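You operate a simulated robot arm through the tools that you are given. There is no shell and no other tool.

The job below is to be done with a simulated two-armed robot. You get a single attempt, and the scene is never put back.

JOB
Test the mushroom button while the carriage runs a lease.
Fine: start with the square green button and push the mushroom in on the way; then pull it out, press the square blue button and run home with the square white one.

The check looks at the end state, three seconds after you hand in, the way a careful person would. Anything else that was tipped, shoved, dropped, spilled or broken makes it a failure.

ROBOT AND FRAMES
Two 7-joint arms with two-finger parallel grippers on one trunk that stands fixed in place. Base frame: the origin is at the foot of the trunk, x ahead of it, y to its left, z up. Units: mm, rad, N and s.
The left shoulder is at [50, 209, 1446], the right one opposite. With the tool pointing down near the work surface each hand reaches from about 300 to 920 mm from the base axis, measured 20 degrees to its own side. Payload 4.4 kg a hand.
The tool frame of a hand sits at the grasp point between the pads (the TCP): z along the fingers, y along the line on which they close. The tips reach 23 mm beyond it. Largest opening 94 mm; finger width 38, thickness 10; the body of the gripper, 54 by 96 mm, starts 39 mm behind the TCP.
Orientation is that of the tool frame in the base frame, as a unit quaternion [x, y, z, w]. With the fingers straight down and closing along the base's y, the tool's x points along the base's -x, its y along +y and its z along -z.

CONTROLS
- The arms move only by the tool arm_command. It takes "left_rows", "right_rows" or both (then of equal length, played together; a hand with none holds still); each is one flat list of numbers, 7 for each row, row after row: the shift along the base's x, y, z in m, then the turn, a rotation vector about the base's x, y, z in rad, then the gripper command, from -1 (fully open) to 1 (shut), values between in proportion. In form: [tx, ty, tz, rx, ry, rz, claw, tx, ty, tz, rx, ry, rz, claw, ...]. A call has 1 to 20 rows; each row is the pose to reach, as a shift and turn from the pose commanded when the call began. Rows are played at 5 a second. More than 50 mm and 0.15 rad between two rows, or a gripper value outside its range, and nothing of the call is played. Where a pose cannot be reached the arm comes as near as it can. A force on the tool above 40 N (or 10 N above the force at the start of the call, whichever is more), or a blocked arm, ends the call early, and 0.2 s more pass. The fingers move at their own pace (about 108 mm/s each) and stop on an object; they squeeze with about 32 N. The grip force told is the motor's: it shows also when the fingers shut on nothing. Time passes only in rows, and 0.2 s behind the last, so rows that repeat a pose let the fingers close. The reply holds the time, the measured pose of the TCP, the force on the tool along the base axes, the opening and the grip force, in the units named above and with some noise, with the torque about the TCP (base axes, N m) and any sound that the robot's microphone picked up.
- Cameras (640 x 400 px; columns grow to the right, rows downward): "scene" is now at [134, 59.5, 1630.7]; the picture's right is [0.66, -0.75, 0.00], its down [-0.35, -0.31, -0.88] and it looks along [0.67, 0.58, -0.47] (base axes); focal length 232 px, centre (320, 200). "left" rides on the left gripper at [86, -16, -75] in its tool frame; the picture's right is [0.18, 0.98, 0.00], its down [-0.58, 0.11, -0.81] and it looks along [-0.79, 0.15, 0.59] (tool axes); focal length 243 px, centre (320, 200). "right" rides on the right gripper at [86, 16, -74] in its tool frame; the picture's right is [-0.18, 0.98, 0.00], its down [-0.58, -0.11, -0.81] and it looks along [-0.79, -0.15, 0.59] (tool axes); focal length 243 px, centre (320, 200). There is no depth. A picture from a camera that has moved, and an enlarged one, comes with that camera's place and axes in the base frame and with its lens.
- snapshot(camera): a new picture of that camera. It takes no simulated time.
- move_column(by): slides the trunk up (or, below 0, down) by that many mm; the arms and the scene camera ride with it, the base frame stays. It gives what a move gives, with no picture.
- aim_head(pan, tilt): turns the head with the scene camera to pan (to the left, within 1.396 rad either way) and tilt (down, from -0.506 to 1.204), counted from straight ahead of the robot. It gives what a move gives.
- inspect(camera, box): a new picture of the part [left, top, right, bottom] of that camera's present view, enlarged. It takes no simulated time.
- close_job(): hands the job in; it is judged then, once.

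Places have to be worked out from the pictures, the camera data and where the tool is seen. Open the grippers and draw the arms clear of the work before you hand the job in, unless the task says otherwise.

The tools are called after "Emit:" as a command line: name --argument value ..., lists and objects as JSON in quotes. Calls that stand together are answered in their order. arm_command: Moves the arms, as the interface text tells. Its arguments: {"type":"object","properties":{"left_rows":{"type":"array","items":{"type":"number"}},"right_rows":{"type":"array","items":{"type":"number"}}},"required":[]} The other tools are called the same way: move_column (by) slides the trunk up or down; aim_head (pan, tilt) turns the head that bears the scene camera; snapshot (camera) takes a picture; inspect (camera, box) takes an enlarged picture of a part of a camera's view; close_job () hands the job in.

At the start:

```text
clock: 0.0
left_position: [334.7, 453.9, 1540.0]
left_tcp_rot: [-0.001, 1.0, -0.001, 0.0]
left_force: [0.3, -0.7, 0.2]
left_moment: [-0.01, 0.05, 0.01]
left_grip_width: 93.7
left_gripper_force: 0.1
right_position: [501.1, 97.0, 1540.3]
right_tcp_rot: [0.001, 1.0, 0.001, 0.001]
right_force: [0.5, -0.8, 0.9]
right_moment: [0.0, -0.02, 0.03]
right_grip_width: 93.9
right_gripper_force: 0.0
trunk travel left (down, up): [-525.0, 38.0]
head pan, tilt: [0.717, 0.485]
```

scene: 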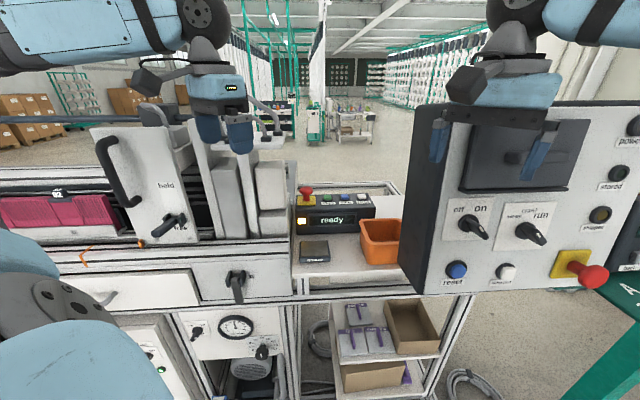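
right: 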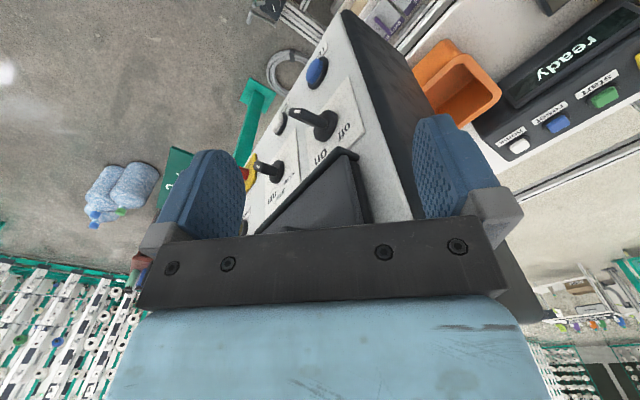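
left: 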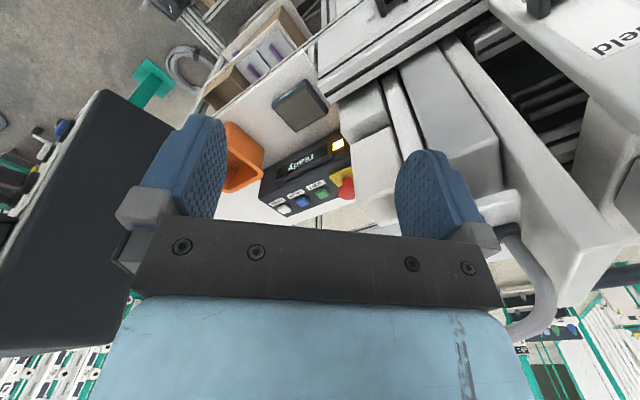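

I begin by looking closely at the small control box with the "ready" display, where the green, blue and white square buttons and a red mushroom seem to be.

Emit:
inspect --camera "scene" --box '[280, 170, 420, 270]'

Emit:
inspect --camera "left" --box '[220, 120, 400, 240]'

Emit:
inspect --camera "right" --box '[460, 0, 640, 180]'

Emit:
inspect --camera "scene" --box '[80, 80, 300, 260]'

```text
4.00 times, centred on (350, 220) of scene
camera zoom: at [134.0, 59.5, 1630.7], right [0.66, -0.75, 0.0], down [-0.35, -0.31, -0.88], along [0.67, 0.58, -0.47], focal length 927 px, centre (200, 120)
```

zoom: 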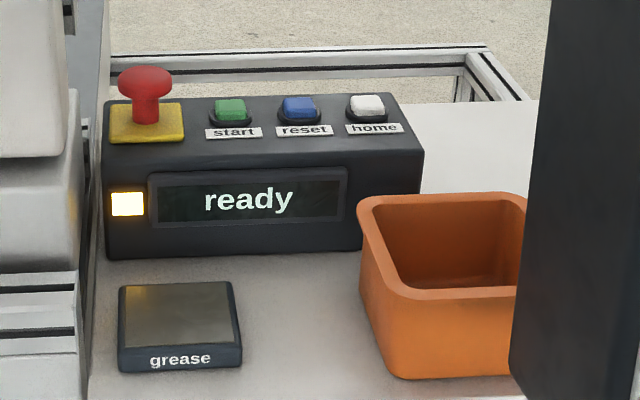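

```text
3.33 times, centred on (310, 180) of left
camera zoom: at [248.6, 437.8, 1613.2], right [-0.19, 0.98, 0.0], down [0.58, 0.11, 0.81], along [0.79, 0.15, -0.59], focal length 809 px, centre (353, 267)
```

zoom: 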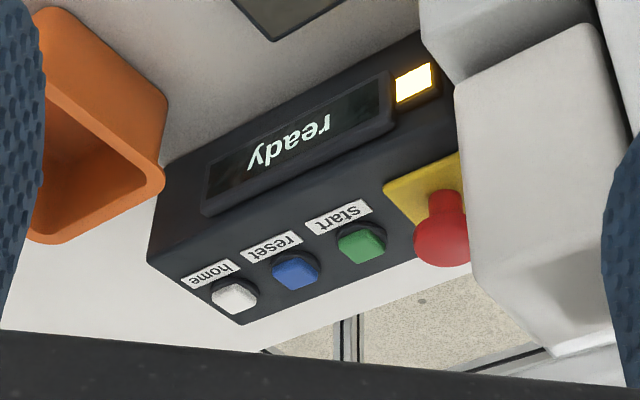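

```text
2.22 times, centred on (550, 90) of right
camera zoom: at [415.7, 113.6, 1614.3], right [0.18, 0.98, 0.0], down [0.58, -0.11, 0.81], along [0.79, -0.15, -0.59], focal length 539 px, centre (-191, 444)
```

zoom: 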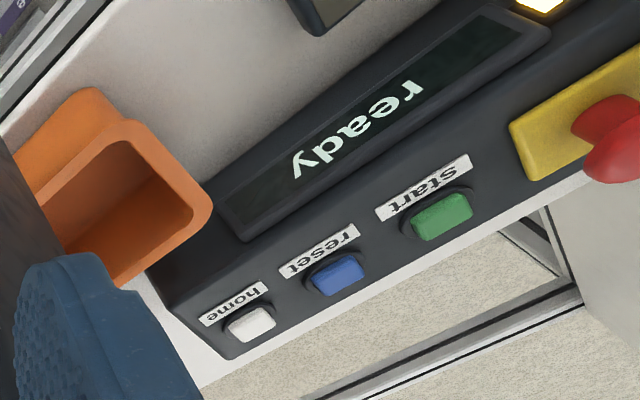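

```text
2.22 times, centred on (190, 170) of scene
camera zoom: at [134.0, 59.5, 1630.7], right [0.66, -0.75, 0.0], down [-0.35, -0.31, -0.88], along [0.67, 0.58, -0.47], focal length 515 px, centre (609, 267)
```

zoom: 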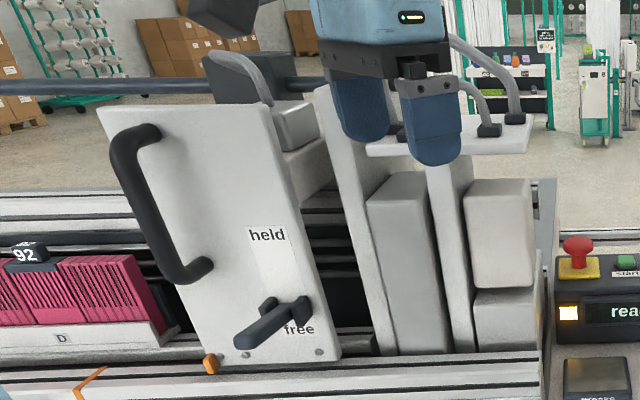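

The box carries the red mushroom on a yellow plate, then green "start", blue "reset" and white "home", and its display says ready. Next I look at the whole machine: the carriage, the held/free lever and the surroundings.

Emit:
aim_head --pan 1.1 --tilt 0.6

Emit:
snapshot --camera "scene"

```text
clock: 0.8
left_position: [333.5, 452.6, 1540.4]
left_tcp_rot: [-0.001, 1.0, 0.0, 0.001]
left_force: [0.1, 0.2, 0.6]
left_moment: [0.01, 0.03, 0.04]
left_grip_width: 94.0
left_gripper_force: 0.3
right_position: [502.1, 98.0, 1539.3]
right_tcp_rot: [0.0, 1.0, -0.001, 0.0]
right_force: [0.2, 0.7, 0.0]
right_moment: [-0.02, -0.01, 0.01]
right_grip_width: 93.7
right_gripper_force: 0.0
trunk travel left (down, up): [-525.0, 38.0]
head pan, tilt: [1.1, 0.6]
```

```text
taken
camera scene: at [105.5, 78.1, 1620.4], right [0.89, -0.45, 0.0], down [-0.26, -0.5, -0.83], along [0.37, 0.74, -0.56], focal length 232 px, centre (320, 200)
```

scene: 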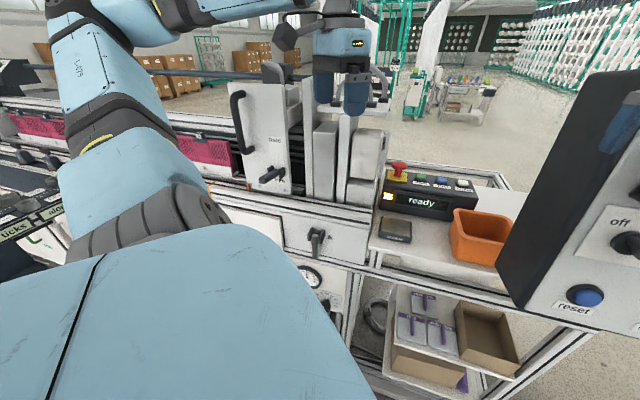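

Emit:
inspect --camera "scene" --box '[180, 60, 400, 220]'

Emit:
inspect --camera "scene" --box '[0, 40, 220, 250]'

Emit:
inspect --camera "scene" --box '[230, 180, 540, 400]'

Emit:
aim_head --pan 0.1 --tilt 0.5

Emit:
snapshot --camera "scene"

```text
2.50 times, centred on (290, 140) of scene
camera zoom: at [105.5, 78.1, 1620.4], right [0.89, -0.45, 0.0], down [-0.26, -0.5, -0.83], along [0.37, 0.74, -0.56], focal length 580 px, centre (395, 350)
```

zoom: 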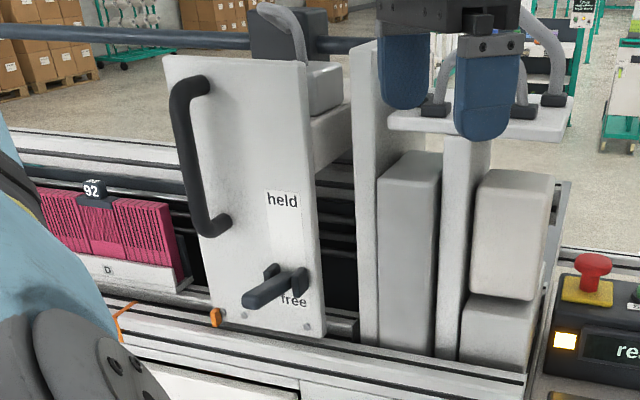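

```text
1.90 times, centred on (110, 145) of scene
camera zoom: at [105.5, 78.1, 1620.4], right [0.89, -0.45, 0.0], down [-0.26, -0.5, -0.83], along [0.37, 0.74, -0.56], focal length 442 px, centre (720, 305)
```

zoom: 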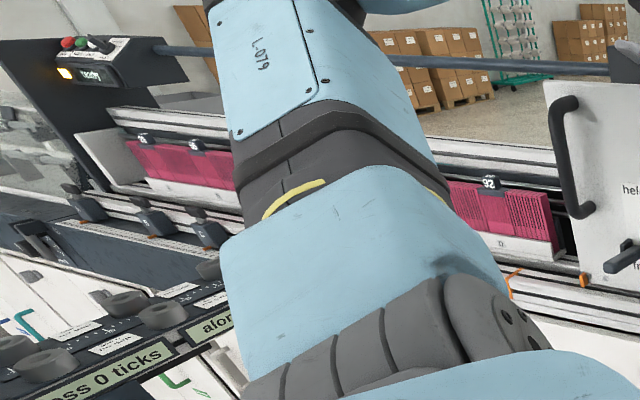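

```text
1.82 times, centred on (385, 290) of scene
camera zoom: at [105.5, 78.1, 1620.4], right [0.89, -0.45, 0.0], down [-0.26, -0.5, -0.83], along [0.37, 0.74, -0.56], focal length 422 px, centre (202, 36)
```

zoom: 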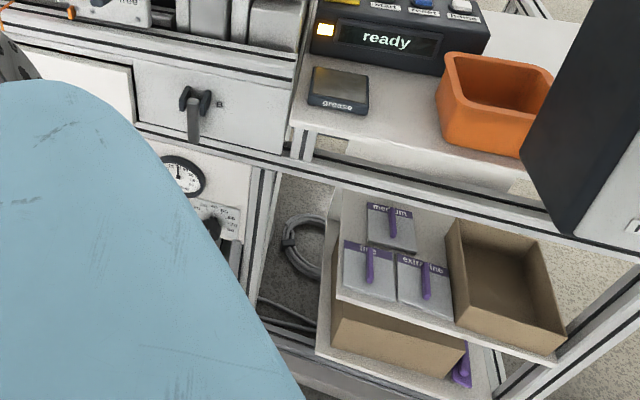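

```text
clock: 2.1
left_position: [334.9, 453.5, 1540.3]
left_tcp_rot: [-0.001, 1.0, 0.0, 0.001]
left_force: [-0.3, 0.1, 0.1]
left_moment: [0.0, -0.01, 0.04]
left_grip_width: 94.2
left_gripper_force: 0.1
right_position: [501.0, 97.9, 1539.8]
right_tcp_rot: [0.0, 1.0, 0.0, -0.001]
right_force: [0.8, 0.5, 0.8]
right_moment: [-0.03, 0.01, 0.0]
right_grip_width: 93.9
right_gripper_force: 0.0
trunk travel left (down, up): [-525.0, 38.0]
head pan, tilt: [0.099, 0.499]
```

```text
taken
camera scene: at [155.8, 8.6, 1629.4], right [0.1, -0.99, 0.0], down [-0.48, -0.05, -0.88], along [0.87, 0.09, -0.48], focal length 232 px, centre (320, 200)
```

scene: 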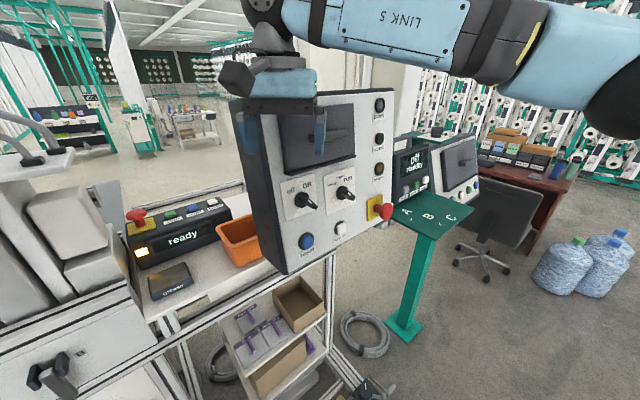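

I look closer at the cabinet, at the panel beyond it, and at the box on the far left, to tell which mushroom and which buttons belong to the carriage.

Emit:
inspect --camera "scene" --box '[230, 80, 410, 270]'

Emit:
inspect --camera "scene" --box '[380, 110, 560, 250]'

Emit:
inspect --camera "scene" --box '[0, 120, 280, 320]'

Emit:
aim_head --pan 1.39 --tilt 0.5

Emit:
snapshot --camera "scene"

```text
2.11 times, centred on (320, 175) of scene
camera zoom: at [155.8, 8.6, 1629.4], right [0.1, -0.99, 0.0], down [-0.48, -0.05, -0.88], along [0.87, 0.09, -0.48], focal length 488 px, centre (320, 253)
```

zoom: 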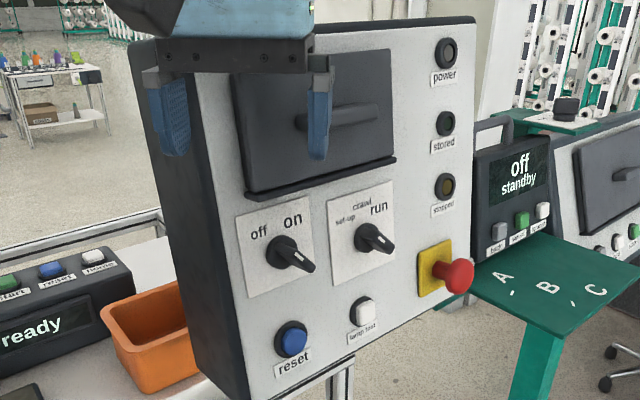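

```text
2.86 times, centred on (470, 180) of scene
camera zoom: at [155.8, 8.6, 1629.4], right [0.1, -0.99, 0.0], down [-0.48, -0.05, -0.88], along [0.87, 0.09, -0.48], focal length 662 px, centre (-109, 257)
```

zoom: 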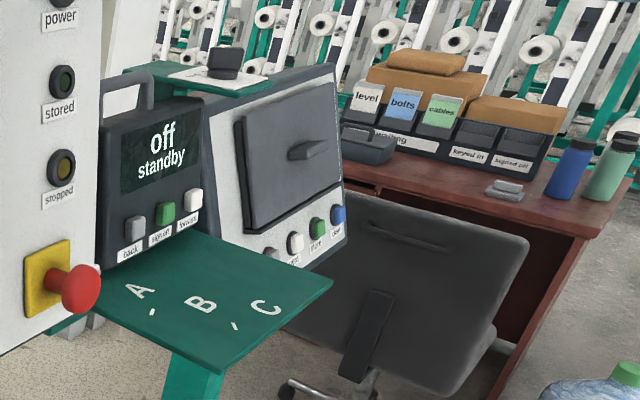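

```text
2.00 times, centred on (140, 220) of scene
camera zoom: at [155.8, 8.6, 1629.4], right [0.1, -0.99, 0.0], down [-0.48, -0.05, -0.88], along [0.87, 0.09, -0.48], focal length 464 px, centre (680, 160)
```

zoom: 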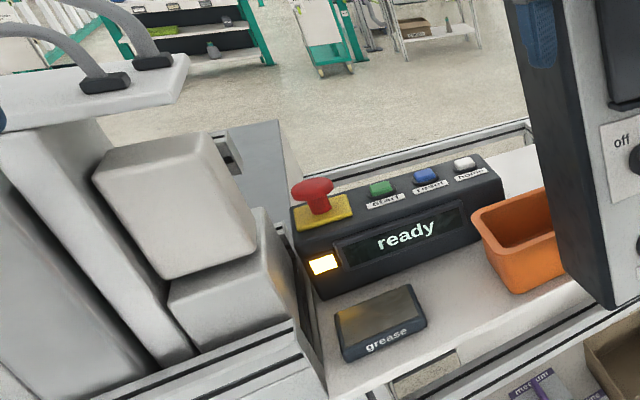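

```text
clock: 3.6
left_position: [335.0, 454.0, 1540.6]
left_tcp_rot: [-0.001, 1.0, 0.0, 0.001]
left_force: [-0.1, -0.7, 0.1]
left_moment: [0.01, -0.02, 0.03]
left_grip_width: 94.4
left_gripper_force: 0.1
right_position: [501.7, 98.8, 1539.9]
right_tcp_rot: [0.0, 1.0, 0.001, 0.0]
right_force: [0.8, -0.6, 0.0]
right_moment: [-0.01, 0.03, 0.02]
right_grip_width: 94.1
right_gripper_force: 0.1
trunk travel left (down, up): [-525.0, 38.0]
head pan, tilt: [1.389, 0.499]
```

```text
taken
camera scene: at [81.8, 88.9, 1629.4], right [0.98, -0.18, 0.0], down [-0.09, -0.47, -0.88], along [0.16, 0.86, -0.48], focal length 232 px, centre (320, 200)
```

scene: 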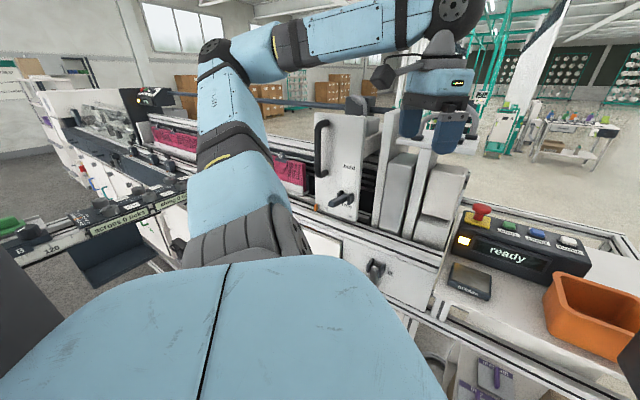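

Emit:
inspect --camera "scene" --box '[40, 60, 300, 260]'

Emit:
inspect --camera "scene" --box '[110, 70, 220, 160]'

Emit:
inspect --camera "scene" --box '[280, 80, 480, 260]'

Emit:
inspect --camera "scene" --box '[10, 170, 210, 290]'

```text
2.00 times, centred on (170, 160) of scene
camera zoom: at [81.8, 88.9, 1629.4], right [0.98, -0.18, 0.0], down [-0.09, -0.47, -0.88], along [0.16, 0.86, -0.48], focal length 464 px, centre (620, 280)
```

zoom: 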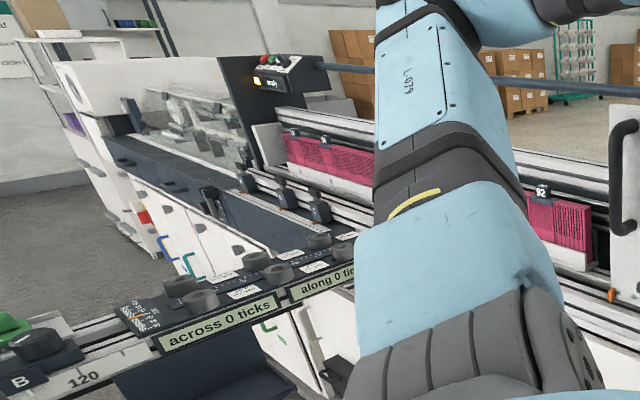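

```text
4.44 times, centred on (165, 115) of scene
camera zoom: at [81.8, 88.9, 1629.4], right [0.98, -0.18, 0.0], down [-0.09, -0.47, -0.88], along [0.16, 0.86, -0.48], focal length 1030 px, centre (1009, 578)
```

zoom: 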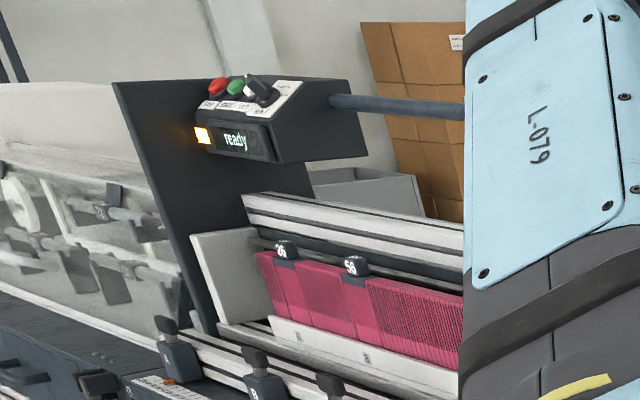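

```text
2.22 times, centred on (380, 170) of scene
camera zoom: at [81.8, 88.9, 1629.4], right [0.98, -0.18, 0.0], down [-0.09, -0.47, -0.88], along [0.16, 0.86, -0.48], focal length 515 px, centre (187, 267)
```

zoom: 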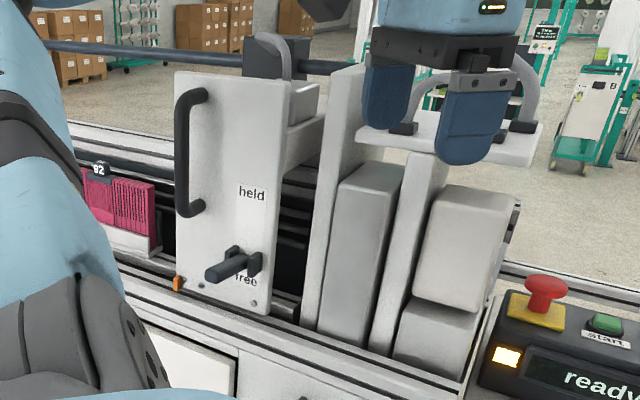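

```text
3.20 times, centred on (110, 230) of scene
camera zoom: at [81.8, 88.9, 1629.4], right [0.98, -0.18, 0.0], down [-0.09, -0.47, -0.88], along [0.16, 0.86, -0.48], focal length 742 px, centre (992, 104)
```

zoom: 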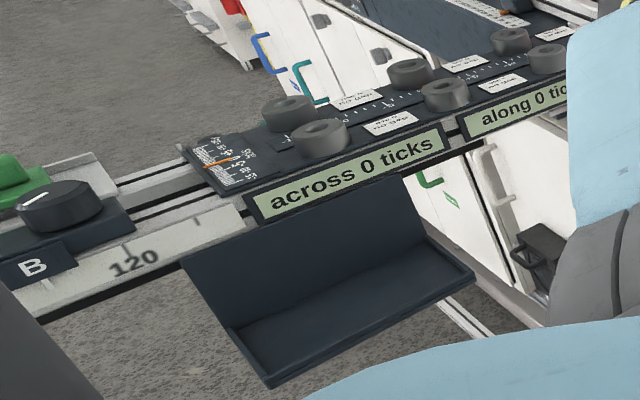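

The far-left box has different controls. The box with the square green, blue and white buttons and its own mushroom is the right one, with the mushroom at about [662, 579, 1268], green at [706, 521, 1250], blue at [758, 486, 1245] and white at [801, 440, 1245]. I bring the left hand ahead at height, clear of the carriage, for better views.

Emit:
arm_command --left_rows '[0.04, 0, 0, 0, 0, 0, -1, 0.08, 0, 0, 0, 0, 0, -1, 0.12, 0, 0, 0, 0, 0, -1, 0.16, 0, 0, 0, 0, 0, -1, 0.2, 0, 0, 0, 0, 0, -1, 0.2, 0, 0, 0, 0, 0, -1]'

Emit:
aim_head --pan 0.75 --tilt 0.5

Emit:
snapshot --camera "scene"

Emit:
snapshot --camera "left"

```text
clock: 5.0
left_position: [533.5, 454.1, 1541.2]
left_tcp_rot: [0.0, 1.0, 0.0, 0.002]
left_force: [-0.2, 0.1, 1.5]
left_moment: [0.03, -0.05, 0.03]
left_grip_width: 93.8
left_gripper_force: 0.2
right_position: [499.9, 98.1, 1540.6]
right_tcp_rot: [0.001, 1.0, 0.0, 0.001]
right_force: [-0.5, 0.3, -0.3]
right_moment: [-0.05, -0.02, -0.02]
right_grip_width: 93.9
right_gripper_force: 0.0
trunk travel left (down, up): [-525.0, 38.0]
head pan, tilt: [1.389, 0.499]
```

```text
clock: 6.0
left_position: [534.6, 453.8, 1539.6]
left_tcp_rot: [0.0, 1.0, 0.0, 0.0]
left_force: [-0.5, 0.3, -0.3]
left_moment: [-0.02, 0.01, -0.01]
left_grip_width: 94.1
left_gripper_force: 0.1
right_position: [502.3, 98.0, 1539.7]
right_tcp_rot: [0.001, 1.0, 0.0, 0.0]
right_force: [-0.2, -0.5, -0.1]
right_moment: [-0.01, 0.02, -0.03]
right_grip_width: 94.1
right_gripper_force: 0.0
trunk travel left (down, up): [-525.0, 38.0]
head pan, tilt: [0.75, 0.499]
```

```text
taken
camera scene: at [132.1, 61.6, 1629.4], right [0.68, -0.73, 0.0], down [-0.35, -0.33, -0.88], along [0.64, 0.6, -0.48], focal length 232 px, centre (320, 200)
```

scene: 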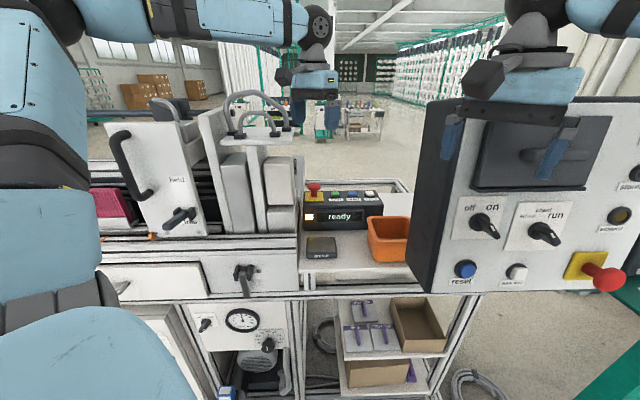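

```text
taken
camera left: at [448.6, 438.0, 1612.9], right [-0.19, 0.98, 0.0], down [0.58, 0.11, 0.81], along [0.79, 0.15, -0.59], focal length 243 px, centre (320, 200)
```

left: 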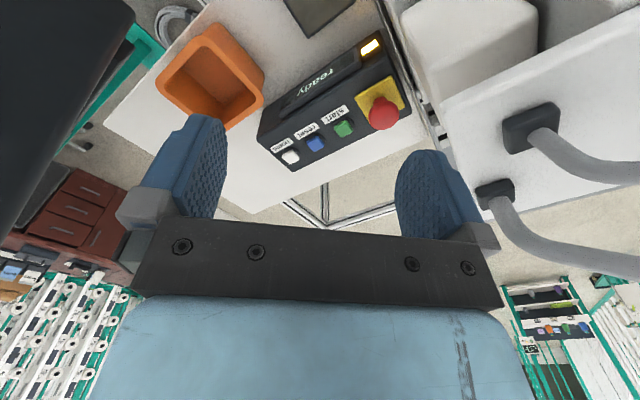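

The hand has a clear view of the box from here, so I zoom in to fix the positions and see the neighbouring hoops and shelf.

Emit:
inspect --camera "left" --box '[240, 20, 440, 190]'

Emit:
inspect --camera "scene" --box '[80, 60, 420, 270]'

Emit:
inspect --camera "scene" --box '[290, 170, 400, 270]'

```text
2.35 times, centred on (340, 105) of left
camera zoom: at [448.6, 438.0, 1612.9], right [-0.19, 0.98, 0.0], down [0.58, 0.11, 0.81], along [0.79, 0.15, -0.59], focal length 571 px, centre (273, 424)
```

zoom: 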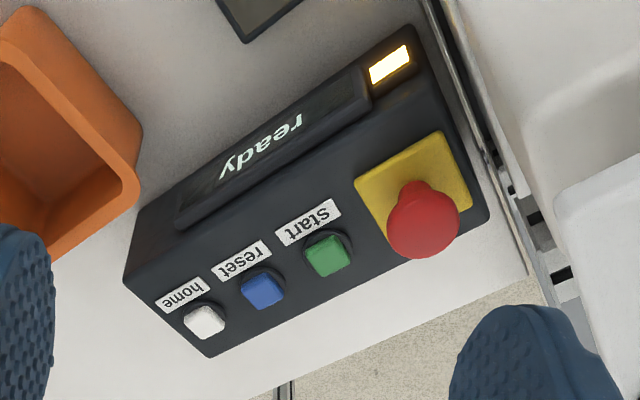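

```text
1.88 times, centred on (250, 165) of scene
camera zoom: at [132.1, 61.6, 1629.4], right [0.68, -0.73, 0.0], down [-0.35, -0.33, -0.88], along [0.64, 0.6, -0.48], focal length 436 px, centre (452, 266)
```

zoom: 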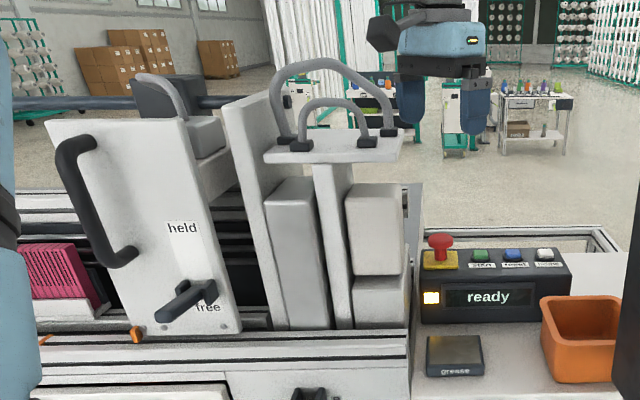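

```text
4.00 times, centred on (345, 220) of scene
camera zoom: at [132.1, 61.6, 1629.4], right [0.68, -0.73, 0.0], down [-0.35, -0.33, -0.88], along [0.64, 0.6, -0.48], focal length 927 px, centre (220, 120)
```

zoom: 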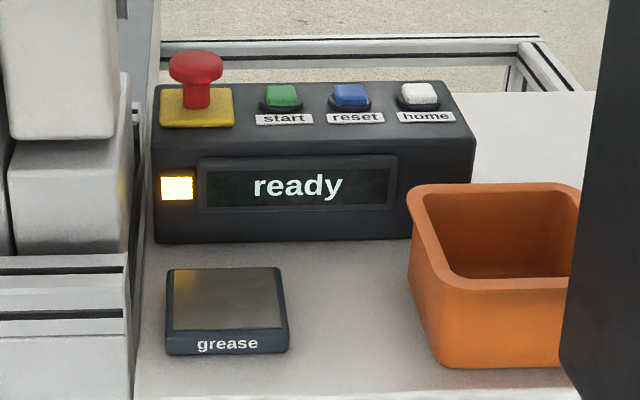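

Triangulating again from both views gives mushroom cap at [652, 576, 1282], green at [717, 532, 1248], blue at [757, 485, 1249] and white at [803, 443, 1248]. The shelf with the hoops (z 1480–1585) is close to the box's left end, so I will work with the hand turned and tilted so the wrist stays on the open side. First I turn the hand 90° with the fingers shut.

Emit:
arm_command --left_rows '[0.008, -0.006, 0, 0, 0, -0.1428, 1, 0.016, -0.012, 0, 0, 0, -0.2856, 1, 0.024, -0.018, 0, 0, 0, -0.4284, 1, 0.032, -0.024, 0, 0, 0, -0.5712, 1, 0.04, -0.03, 0, 0, 0, -0.714, 1, 0.048, -0.036, 0, 0, 0, -0.8568, 1, 0.056, -0.042, 0, 0, 0, -0.9996, 1, 0.064, -0.048, 0, 0, 0, -1.1424, 1, 0.072, -0.054, 0, 0, 0, -1.2852, 1, 0.08, -0.06, 0, 0, 0, -1.428, 1, 0.08, -0.06, 0, 0, 0, -1.5708, 1, 0.08, -0.06, 0, 0, 0, -1.5708, 1]'

Emit:
snapshot --camera "scene"

Emit:
snapshot --camera "left"

```text
clock: 8.6
left_position: [613.1, 394.1, 1540.9]
left_tcp_rot: [0.707, 0.708, -0.001, 0.001]
left_force: [0.8, 0.8, -0.3]
left_moment: [0.0, 0.0, -0.01]
left_grip_width: 0.0
left_gripper_force: 31.7
right_position: [499.9, 96.9, 1539.8]
right_tcp_rot: [0.0, 1.0, 0.0, 0.001]
right_force: [-0.4, 0.0, -0.8]
right_moment: [0.0, 0.0, 0.03]
right_grip_width: 94.2
right_gripper_force: 0.0
trunk travel left (down, up): [-525.0, 38.0]
head pan, tilt: [0.75, 0.499]
```

```text
taken
camera scene: at [131.6, 61.6, 1629.5], right [0.68, -0.73, 0.0], down [-0.35, -0.33, -0.88], along [0.64, 0.6, -0.48], focal length 232 px, centre (320, 200)
```

scene: 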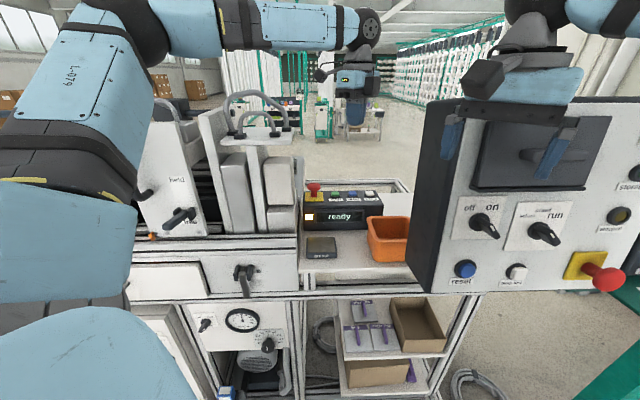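

```text
taken
camera left: at [598.2, 481.2, 1613.3], right [0.98, 0.18, 0.0], down [0.11, -0.58, 0.81], along [0.15, -0.79, -0.59], focal length 243 px, centre (320, 200)
```

left: 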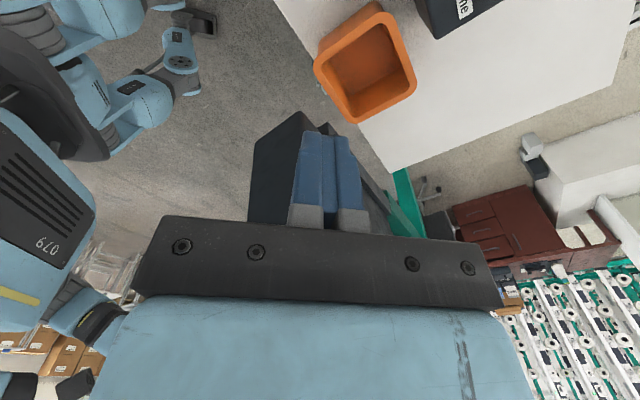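

The turn worked and the wrist is free. Now I tilt the fingers 40° toward +y and move a little lower and closer, which should point the wrist camera almost straight down at the box.

Emit:
arm_command --left_rows '[0.01, 0.01, -0.01, 0.14, 0, 0, 1, 0.02, 0.02, -0.02, 0.28, 0, 0, 1, 0.03, 0.03, -0.04, 0.42, 0, 0, 1, 0.04, 0.04, -0.06, 0.56, 0, 0, 1, 0.05, 0.05, -0.08, 0.7, 0, 0, 1, 0.05, 0.05, -0.08, 0.7, 0, 0, 1]'

Emit:
snapshot --camera "scene"

Emit:
snapshot --camera "left"

```text
clock: 10.0
left_position: [664.1, 441.9, 1460.6]
left_tcp_rot: [0.664, 0.665, 0.243, -0.242]
left_force: [0.1, 0.3, 0.0]
left_moment: [-0.02, -0.02, -0.02]
left_grip_width: 0.0
left_gripper_force: 31.8
right_position: [499.4, 97.9, 1539.2]
right_tcp_rot: [0.0, 1.0, 0.001, 0.0]
right_force: [-0.4, 0.3, 0.7]
right_moment: [0.0, -0.03, 0.02]
right_grip_width: 94.1
right_gripper_force: 0.1
trunk travel left (down, up): [-525.0, 38.0]
head pan, tilt: [0.75, 0.499]
```

```text
taken
camera scene: at [131.1, 61.6, 1629.5], right [0.68, -0.73, 0.0], down [-0.35, -0.33, -0.88], along [0.64, 0.6, -0.48], focal length 232 px, centre (320, 200)
```

scene: 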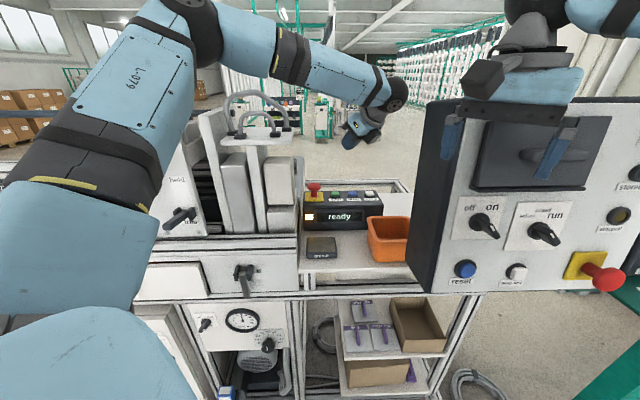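

```text
taken
camera left: at [648.1, 461.5, 1572.3], right [0.98, 0.14, 0.12], down [0.11, -0.96, 0.24], along [0.15, -0.22, -0.96], focal length 243 px, centre (320, 200)
```

left: 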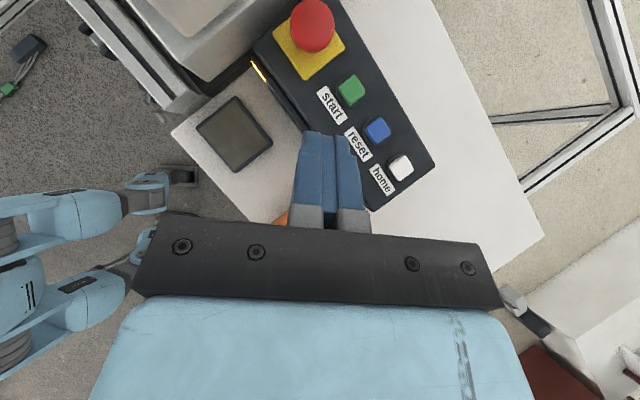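

The wrist camera now looks straight down on the box. I zoom in for exact pixel positions.

Emit:
inspect --camera "left" --box '[240, 0, 460, 220]'

Emit:
inspect --camera "scene" --box '[290, 90, 410, 240]'

```text
1.82 times, centred on (350, 110) of left
camera zoom: at [648.1, 461.5, 1572.3], right [0.98, 0.14, 0.12], down [0.11, -0.96, 0.24], along [0.15, -0.22, -0.96], focal length 441 px, centre (266, 364)
```

zoom: 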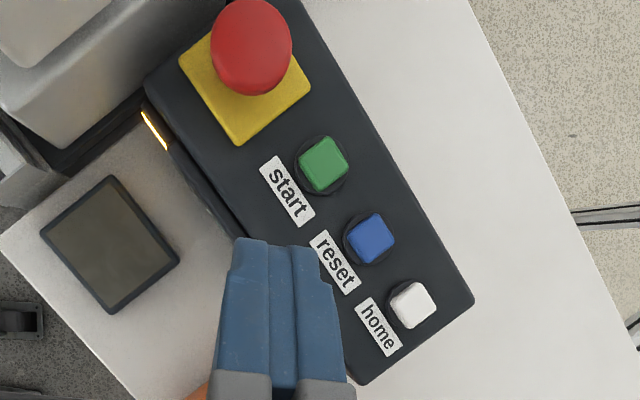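

```text
2.67 times, centred on (350, 165) of scene
camera zoom: at [131.1, 61.6, 1629.5], right [0.68, -0.73, 0.0], down [-0.35, -0.33, -0.88], along [0.64, 0.6, -0.48], focal length 618 px, centre (240, 293)
```

zoom: 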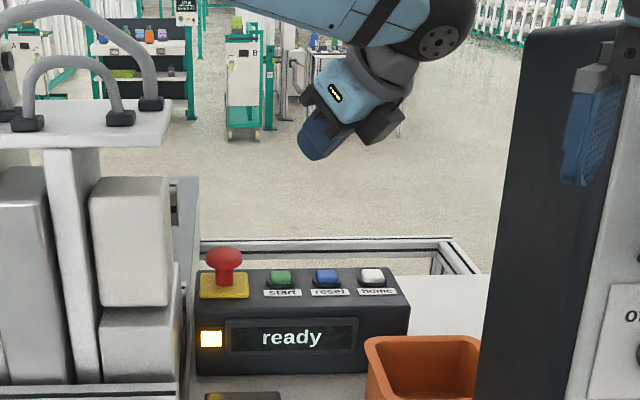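

From the overhead view green is at [717.5, 531, 1248], blue at [761, 487], white at [804, 444], and the mushroom axis at [657, 577] with its cap about 48 mm wide and spanning z 1275–1293. I move the shut fingers to hover over green, with the tips about 50 mm above it.

Emit:
arm_command --left_rows '[0.014, 0.022, -0.02, 0, 0, 0, 1, 0.027, 0.044, -0.045, 0, 0, 0, 1, 0.04, 0.066, -0.075, 0, 0, 0, 1, 0.0535, 0.088, -0.105, 0, 0, 0, 1, 0.0535, 0.088, -0.13, 0, 0, 0, 1, 0.0535, 0.088, -0.13, 0, 0, 0, 1]'

Emit:
snapshot --camera "scene"

Emit:
snapshot --camera "left"

```text
clock: 11.4
left_position: [716.6, 532.5, 1331.3]
left_tcp_rot: [0.664, 0.665, 0.243, -0.242]
left_force: [-0.1, -0.2, 0.5]
left_moment: [0.02, -0.02, 0.0]
left_grip_width: 0.0
left_gripper_force: 32.0
right_position: [501.1, 96.5, 1541.1]
right_tcp_rot: [0.0, 1.0, 0.001, 0.0]
right_force: [0.7, -0.5, 0.2]
right_moment: [0.01, -0.05, -0.03]
right_grip_width: 93.9
right_gripper_force: 0.1
trunk travel left (down, up): [-525.0, 38.0]
head pan, tilt: [0.75, 0.499]
```

```text
taken
camera scene: at [131.1, 60.9, 1629.6], right [0.68, -0.73, 0.0], down [-0.35, -0.33, -0.88], along [0.64, 0.6, -0.48], focal length 232 px, centre (320, 200)
```

scene: 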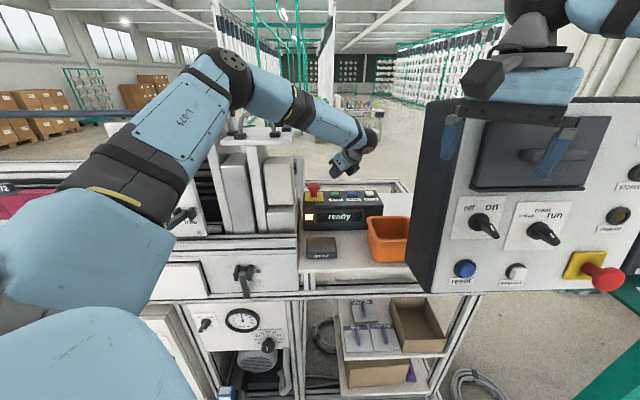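

```text
taken
camera left: at [701.4, 551.2, 1442.5], right [0.98, 0.14, 0.12], down [0.11, -0.96, 0.24], along [0.15, -0.23, -0.96], focal length 243 px, centre (320, 200)
```

left: 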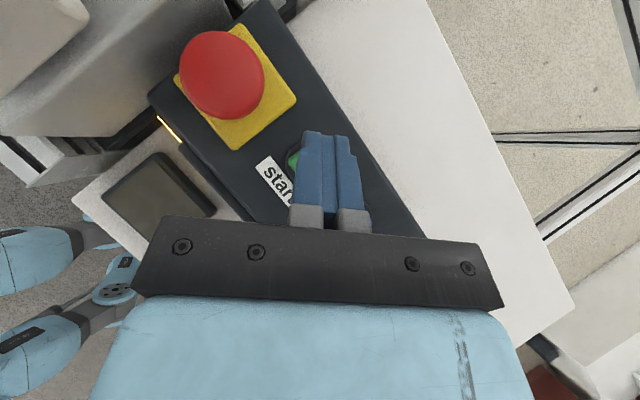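

The fingers hover over green with only its left edge showing beside them. I zoom to refine the alignment of both green and the mushroom.

Emit:
inspect --camera "left" --box '[160, 20, 400, 220]'

Emit:
inspect --camera "scene" --box '[290, 110, 410, 240]'

```text
2.00 times, centred on (280, 120) of left
camera zoom: at [701.4, 551.2, 1442.5], right [0.98, 0.14, 0.12], down [0.11, -0.96, 0.24], along [0.15, -0.23, -0.96], focal length 485 px, centre (400, 360)
```

zoom: 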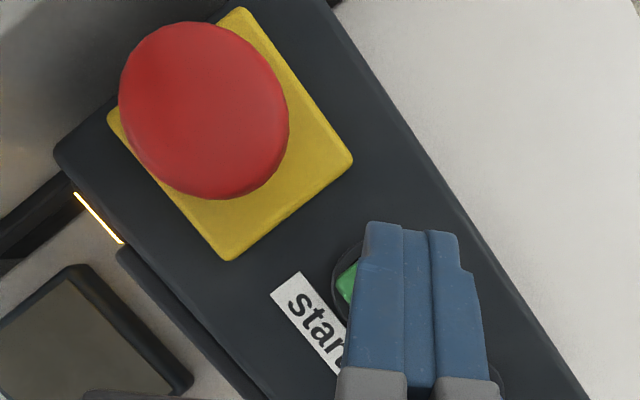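

```text
3.08 times, centred on (350, 175) of scene
camera zoom: at [131.1, 60.9, 1629.6], right [0.68, -0.73, 0.0], down [-0.35, -0.33, -0.88], along [0.64, 0.6, -0.48], focal length 713 px, centre (228, 277)
```

zoom: 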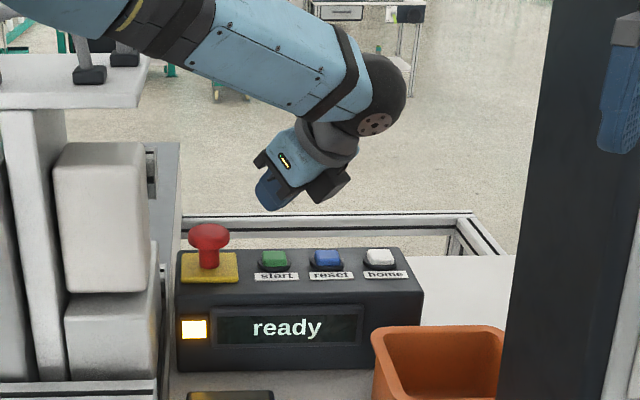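

The refined estimates put green at [718.5, 532.5] and the mushroom axis at [658.5, 580], with its cap about 49 mm wide. I lower the fingers to just above green, watching the force.

Emit:
arm_command --left_rows '[0.001, 0, -0.025, 0, 0, 0, 1, 0.001, 0, -0.045, 0, 0, 0, 1, 0.001, 0, -0.048, 0, 0, 0, 1]'

Emit:
inspect --camera "scene" --box '[300, 140, 400, 230]'

Emit:
inspect --camera "left" --box '[160, 20, 400, 220]'

```text
clock: 12.2
left_position: [718.7, 532.2, 1283.2]
left_tcp_rot: [0.663, 0.665, 0.242, -0.242]
left_force: [1.6, 0.5, 0.4]
left_moment: [-0.01, -0.03, 0.01]
left_grip_width: 0.0
left_gripper_force: 31.3
right_position: [501.4, 97.2, 1541.2]
right_tcp_rot: [0.0, 1.0, -0.001, 0.0]
right_force: [-0.9, -0.7, -0.2]
right_moment: [-0.03, -0.01, 0.0]
right_grip_width: 93.8
right_gripper_force: 0.1
trunk travel left (down, up): [-525.0, 38.0]
head pan, tilt: [0.75, 0.499]
```

```text
4.44 times, centred on (350, 185) of scene
camera zoom: at [131.4, 61.4, 1629.5], right [0.68, -0.73, 0.0], down [-0.35, -0.33, -0.88], along [0.64, 0.6, -0.48], focal length 1030 px, centre (187, 267)
```

zoom: 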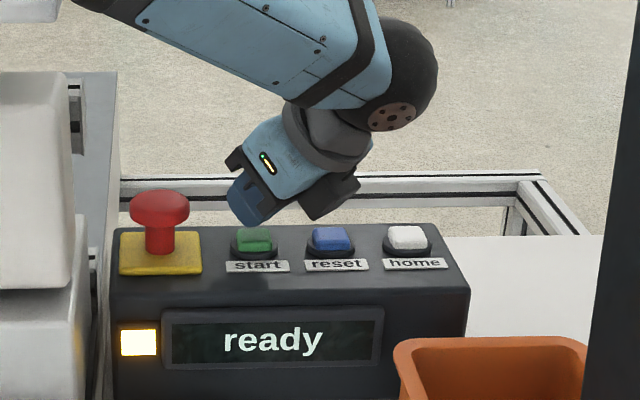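

```text
2.00 times, centred on (280, 120) of left
camera zoom: at [703.8, 551.6, 1393.7], right [0.98, 0.14, 0.12], down [0.11, -0.96, 0.24], along [0.15, -0.23, -0.96], focal length 485 px, centre (400, 360)
```

zoom: 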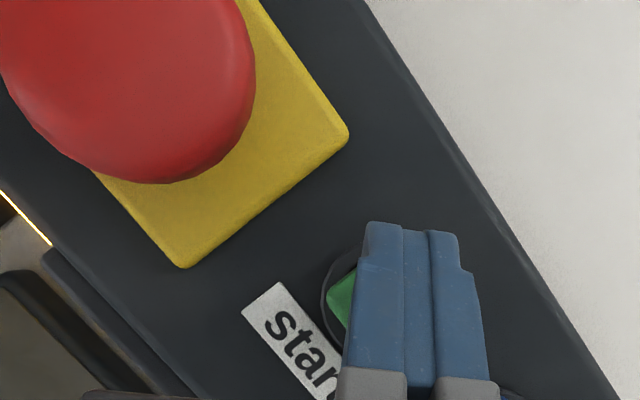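

The tip is just above green with no contact yet. Now I press down in small steps.

Emit:
arm_command --left_rows '[0, 0.001, -0.005, 0, 0, 0, 1, 0, 0.001, -0.009, 0, 0, 0, 1]'

Emit:
inspect --camera "scene" --box '[300, 140, 400, 230]'

```text
clock: 12.8
left_position: [718.2, 532.9, 1274.3]
left_tcp_rot: [0.664, 0.665, 0.243, -0.241]
left_force: [1.7, 0.9, 3.4]
left_moment: [0.04, 0.01, 0.01]
left_grip_width: 0.0
left_gripper_force: 32.0
right_position: [500.5, 97.5, 1539.8]
right_tcp_rot: [0.0, 1.0, 0.001, 0.0]
right_force: [-0.1, 0.3, -0.4]
right_moment: [-0.01, -0.01, -0.03]
right_grip_width: 94.0
right_gripper_force: 0.1
trunk travel left (down, up): [-525.0, 38.0]
head pan, tilt: [0.75, 0.499]
heard: click
```

```text
4.44 times, centred on (350, 185) of scene
camera zoom: at [131.4, 61.2, 1629.6], right [0.68, -0.73, 0.0], down [-0.35, -0.33, -0.88], along [0.64, 0.6, -0.48], focal length 1030 px, centre (187, 267)
```

zoom: 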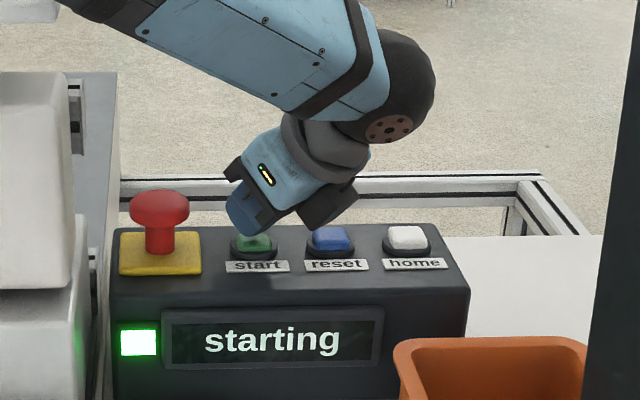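

There was a click, the lamp is green and the display says "starting". I lift off green and move over the mushroom cap, then check that the carriage is really moving before I push.

Emit:
arm_command --left_rows '[-0.003, 0.003, 0.042, 0, 0, 0, 1, -0.032, 0.024, 0.072, 0, 0, 0, 1, -0.06, 0.046, 0.072, 0, 0, 0, 1]'

Emit:
snapshot --camera "scene"

Emit:
inspect --camera "scene" --box '[290, 130, 400, 240]'

Emit:
snapshot --camera "left"

```text
clock: 13.6
left_position: [657.7, 578.6, 1345.1]
left_tcp_rot: [0.664, 0.665, 0.242, -0.241]
left_force: [0.1, 0.0, 0.3]
left_moment: [-0.02, -0.04, -0.02]
left_grip_width: 0.0
left_gripper_force: 32.5
right_position: [499.9, 98.5, 1540.2]
right_tcp_rot: [0.0, 1.0, 0.0, 0.001]
right_force: [-0.5, 0.2, 0.1]
right_moment: [-0.04, 0.01, 0.05]
right_grip_width: 94.2
right_gripper_force: 0.1
trunk travel left (down, up): [-525.0, 38.0]
head pan, tilt: [0.75, 0.499]
```

```text
taken
camera scene: at [131.1, 63.5, 1629.4], right [0.68, -0.73, 0.0], down [-0.35, -0.33, -0.88], along [0.64, 0.6, -0.48], focal length 232 px, centre (320, 200)
```

scene: 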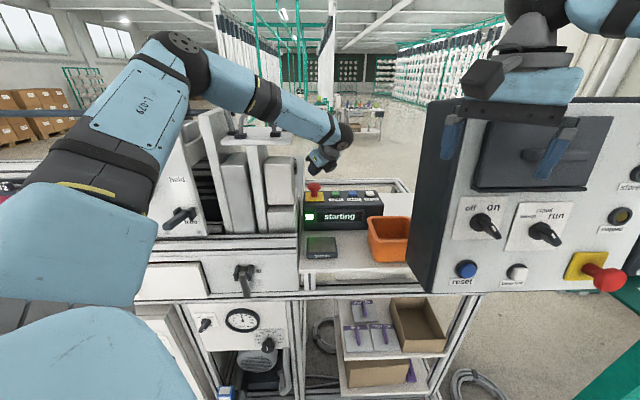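

```text
3.64 times, centred on (345, 185) of scene
camera zoom: at [131.1, 63.5, 1629.4], right [0.68, -0.73, 0.0], down [-0.35, -0.33, -0.88], along [0.64, 0.6, -0.48], focal length 843 px, centre (229, 254)
```

zoom: 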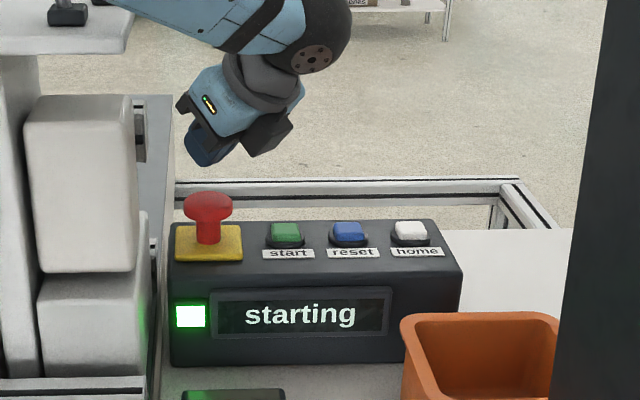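

```text
taken
camera left: at [642.6, 598.1, 1456.7], right [0.98, 0.14, 0.12], down [0.11, -0.96, 0.24], along [0.15, -0.23, -0.96], focal length 243 px, centre (320, 200)
```

left: 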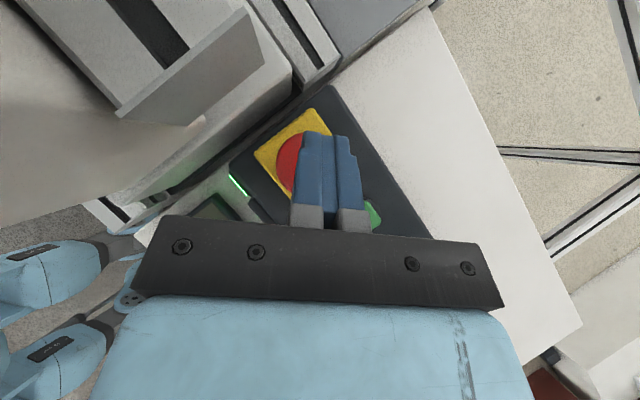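

The display still says "starting" and the fingers are centred over the cap. I hold there for a moment and look again.

Emit:
arm_command --left_rows '[0, 0, -0.008, 0, 0, 0, 1]'

Emit:
snapshot --camera "scene"

Emit:
inspect --camera "scene" --box '[290, 130, 400, 240]'

```text
clock: 14.0
left_position: [656.8, 577.9, 1337.5]
left_tcp_rot: [0.664, 0.664, 0.243, -0.241]
left_force: [0.2, -0.6, 0.4]
left_moment: [0.01, -0.02, 0.02]
left_grip_width: 0.0
left_gripper_force: 32.1
right_position: [501.9, 96.6, 1539.1]
right_tcp_rot: [0.0, 1.0, 0.0, 0.0]
right_force: [-0.1, 0.5, 0.4]
right_moment: [0.0, -0.03, 0.01]
right_grip_width: 94.1
right_gripper_force: 0.0
trunk travel left (down, up): [-525.0, 38.0]
head pan, tilt: [0.75, 0.499]
```

```text
taken
camera scene: at [131.4, 61.7, 1629.5], right [0.68, -0.73, 0.0], down [-0.35, -0.33, -0.88], along [0.64, 0.6, -0.48], focal length 232 px, centre (320, 200)
```

scene: 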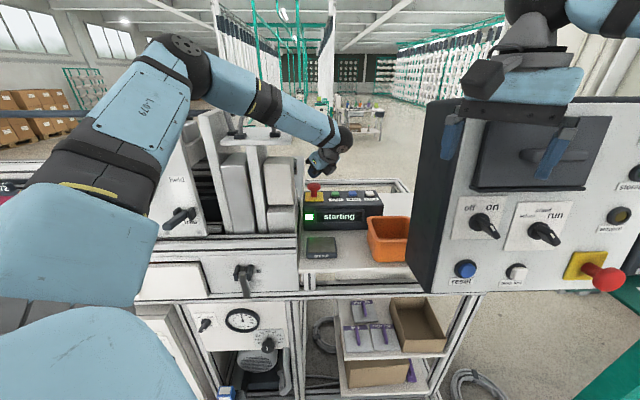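

```text
3.64 times, centred on (345, 185) of scene
camera zoom: at [131.4, 61.7, 1629.5], right [0.68, -0.73, 0.0], down [-0.35, -0.33, -0.88], along [0.64, 0.6, -0.48], focal length 843 px, centre (229, 254)
```

zoom: 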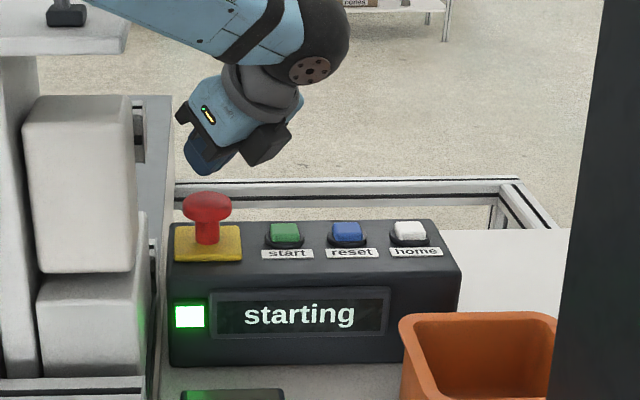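

It is still "starting" and the carriage plate hasn't moved in the picture. I wait one more short step, staying just above the cap.

Emit:
arm_command --left_rows '[0, 0, 0, 0, 0, 0, 1]'

Emit:
snapshot --camera "scene"

Emit:
inspect --camera "scene" --box '[290, 130, 400, 240]'

```text
clock: 14.4
left_position: [659.1, 578.0, 1337.9]
left_tcp_rot: [0.664, 0.664, 0.242, -0.243]
left_force: [0.5, -0.6, -0.2]
left_moment: [0.02, 0.01, 0.0]
left_grip_width: 0.0
left_gripper_force: 32.1
right_position: [502.3, 98.3, 1539.6]
right_tcp_rot: [-0.001, 1.0, 0.001, 0.001]
right_force: [0.0, 0.3, -0.4]
right_moment: [0.02, 0.0, 0.03]
right_grip_width: 93.8
right_gripper_force: 0.0
trunk travel left (down, up): [-525.0, 38.0]
head pan, tilt: [0.75, 0.499]
```

```text
taken
camera scene: at [132.2, 60.8, 1629.4], right [0.68, -0.73, 0.0], down [-0.35, -0.33, -0.88], along [0.64, 0.6, -0.48], focal length 232 px, centre (320, 200)
```

scene: 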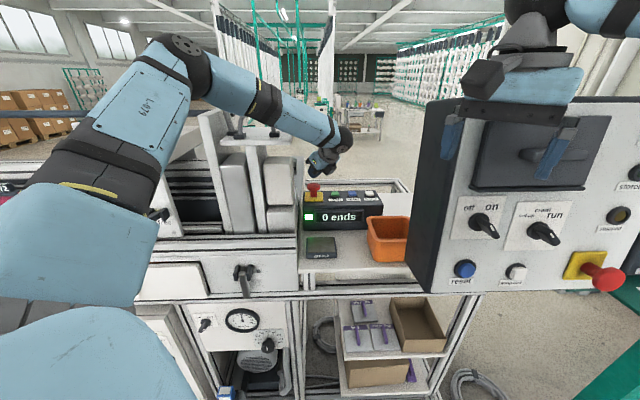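

```text
3.64 times, centred on (345, 185) of scene
camera zoom: at [132.2, 60.8, 1629.4], right [0.68, -0.73, 0.0], down [-0.35, -0.33, -0.88], along [0.64, 0.6, -0.48], focal length 843 px, centre (229, 254)
```

zoom: 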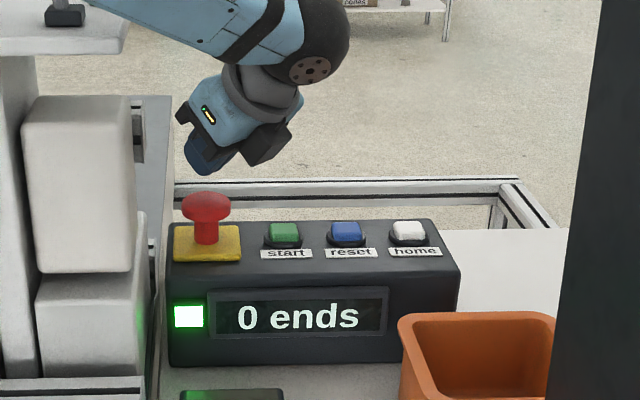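

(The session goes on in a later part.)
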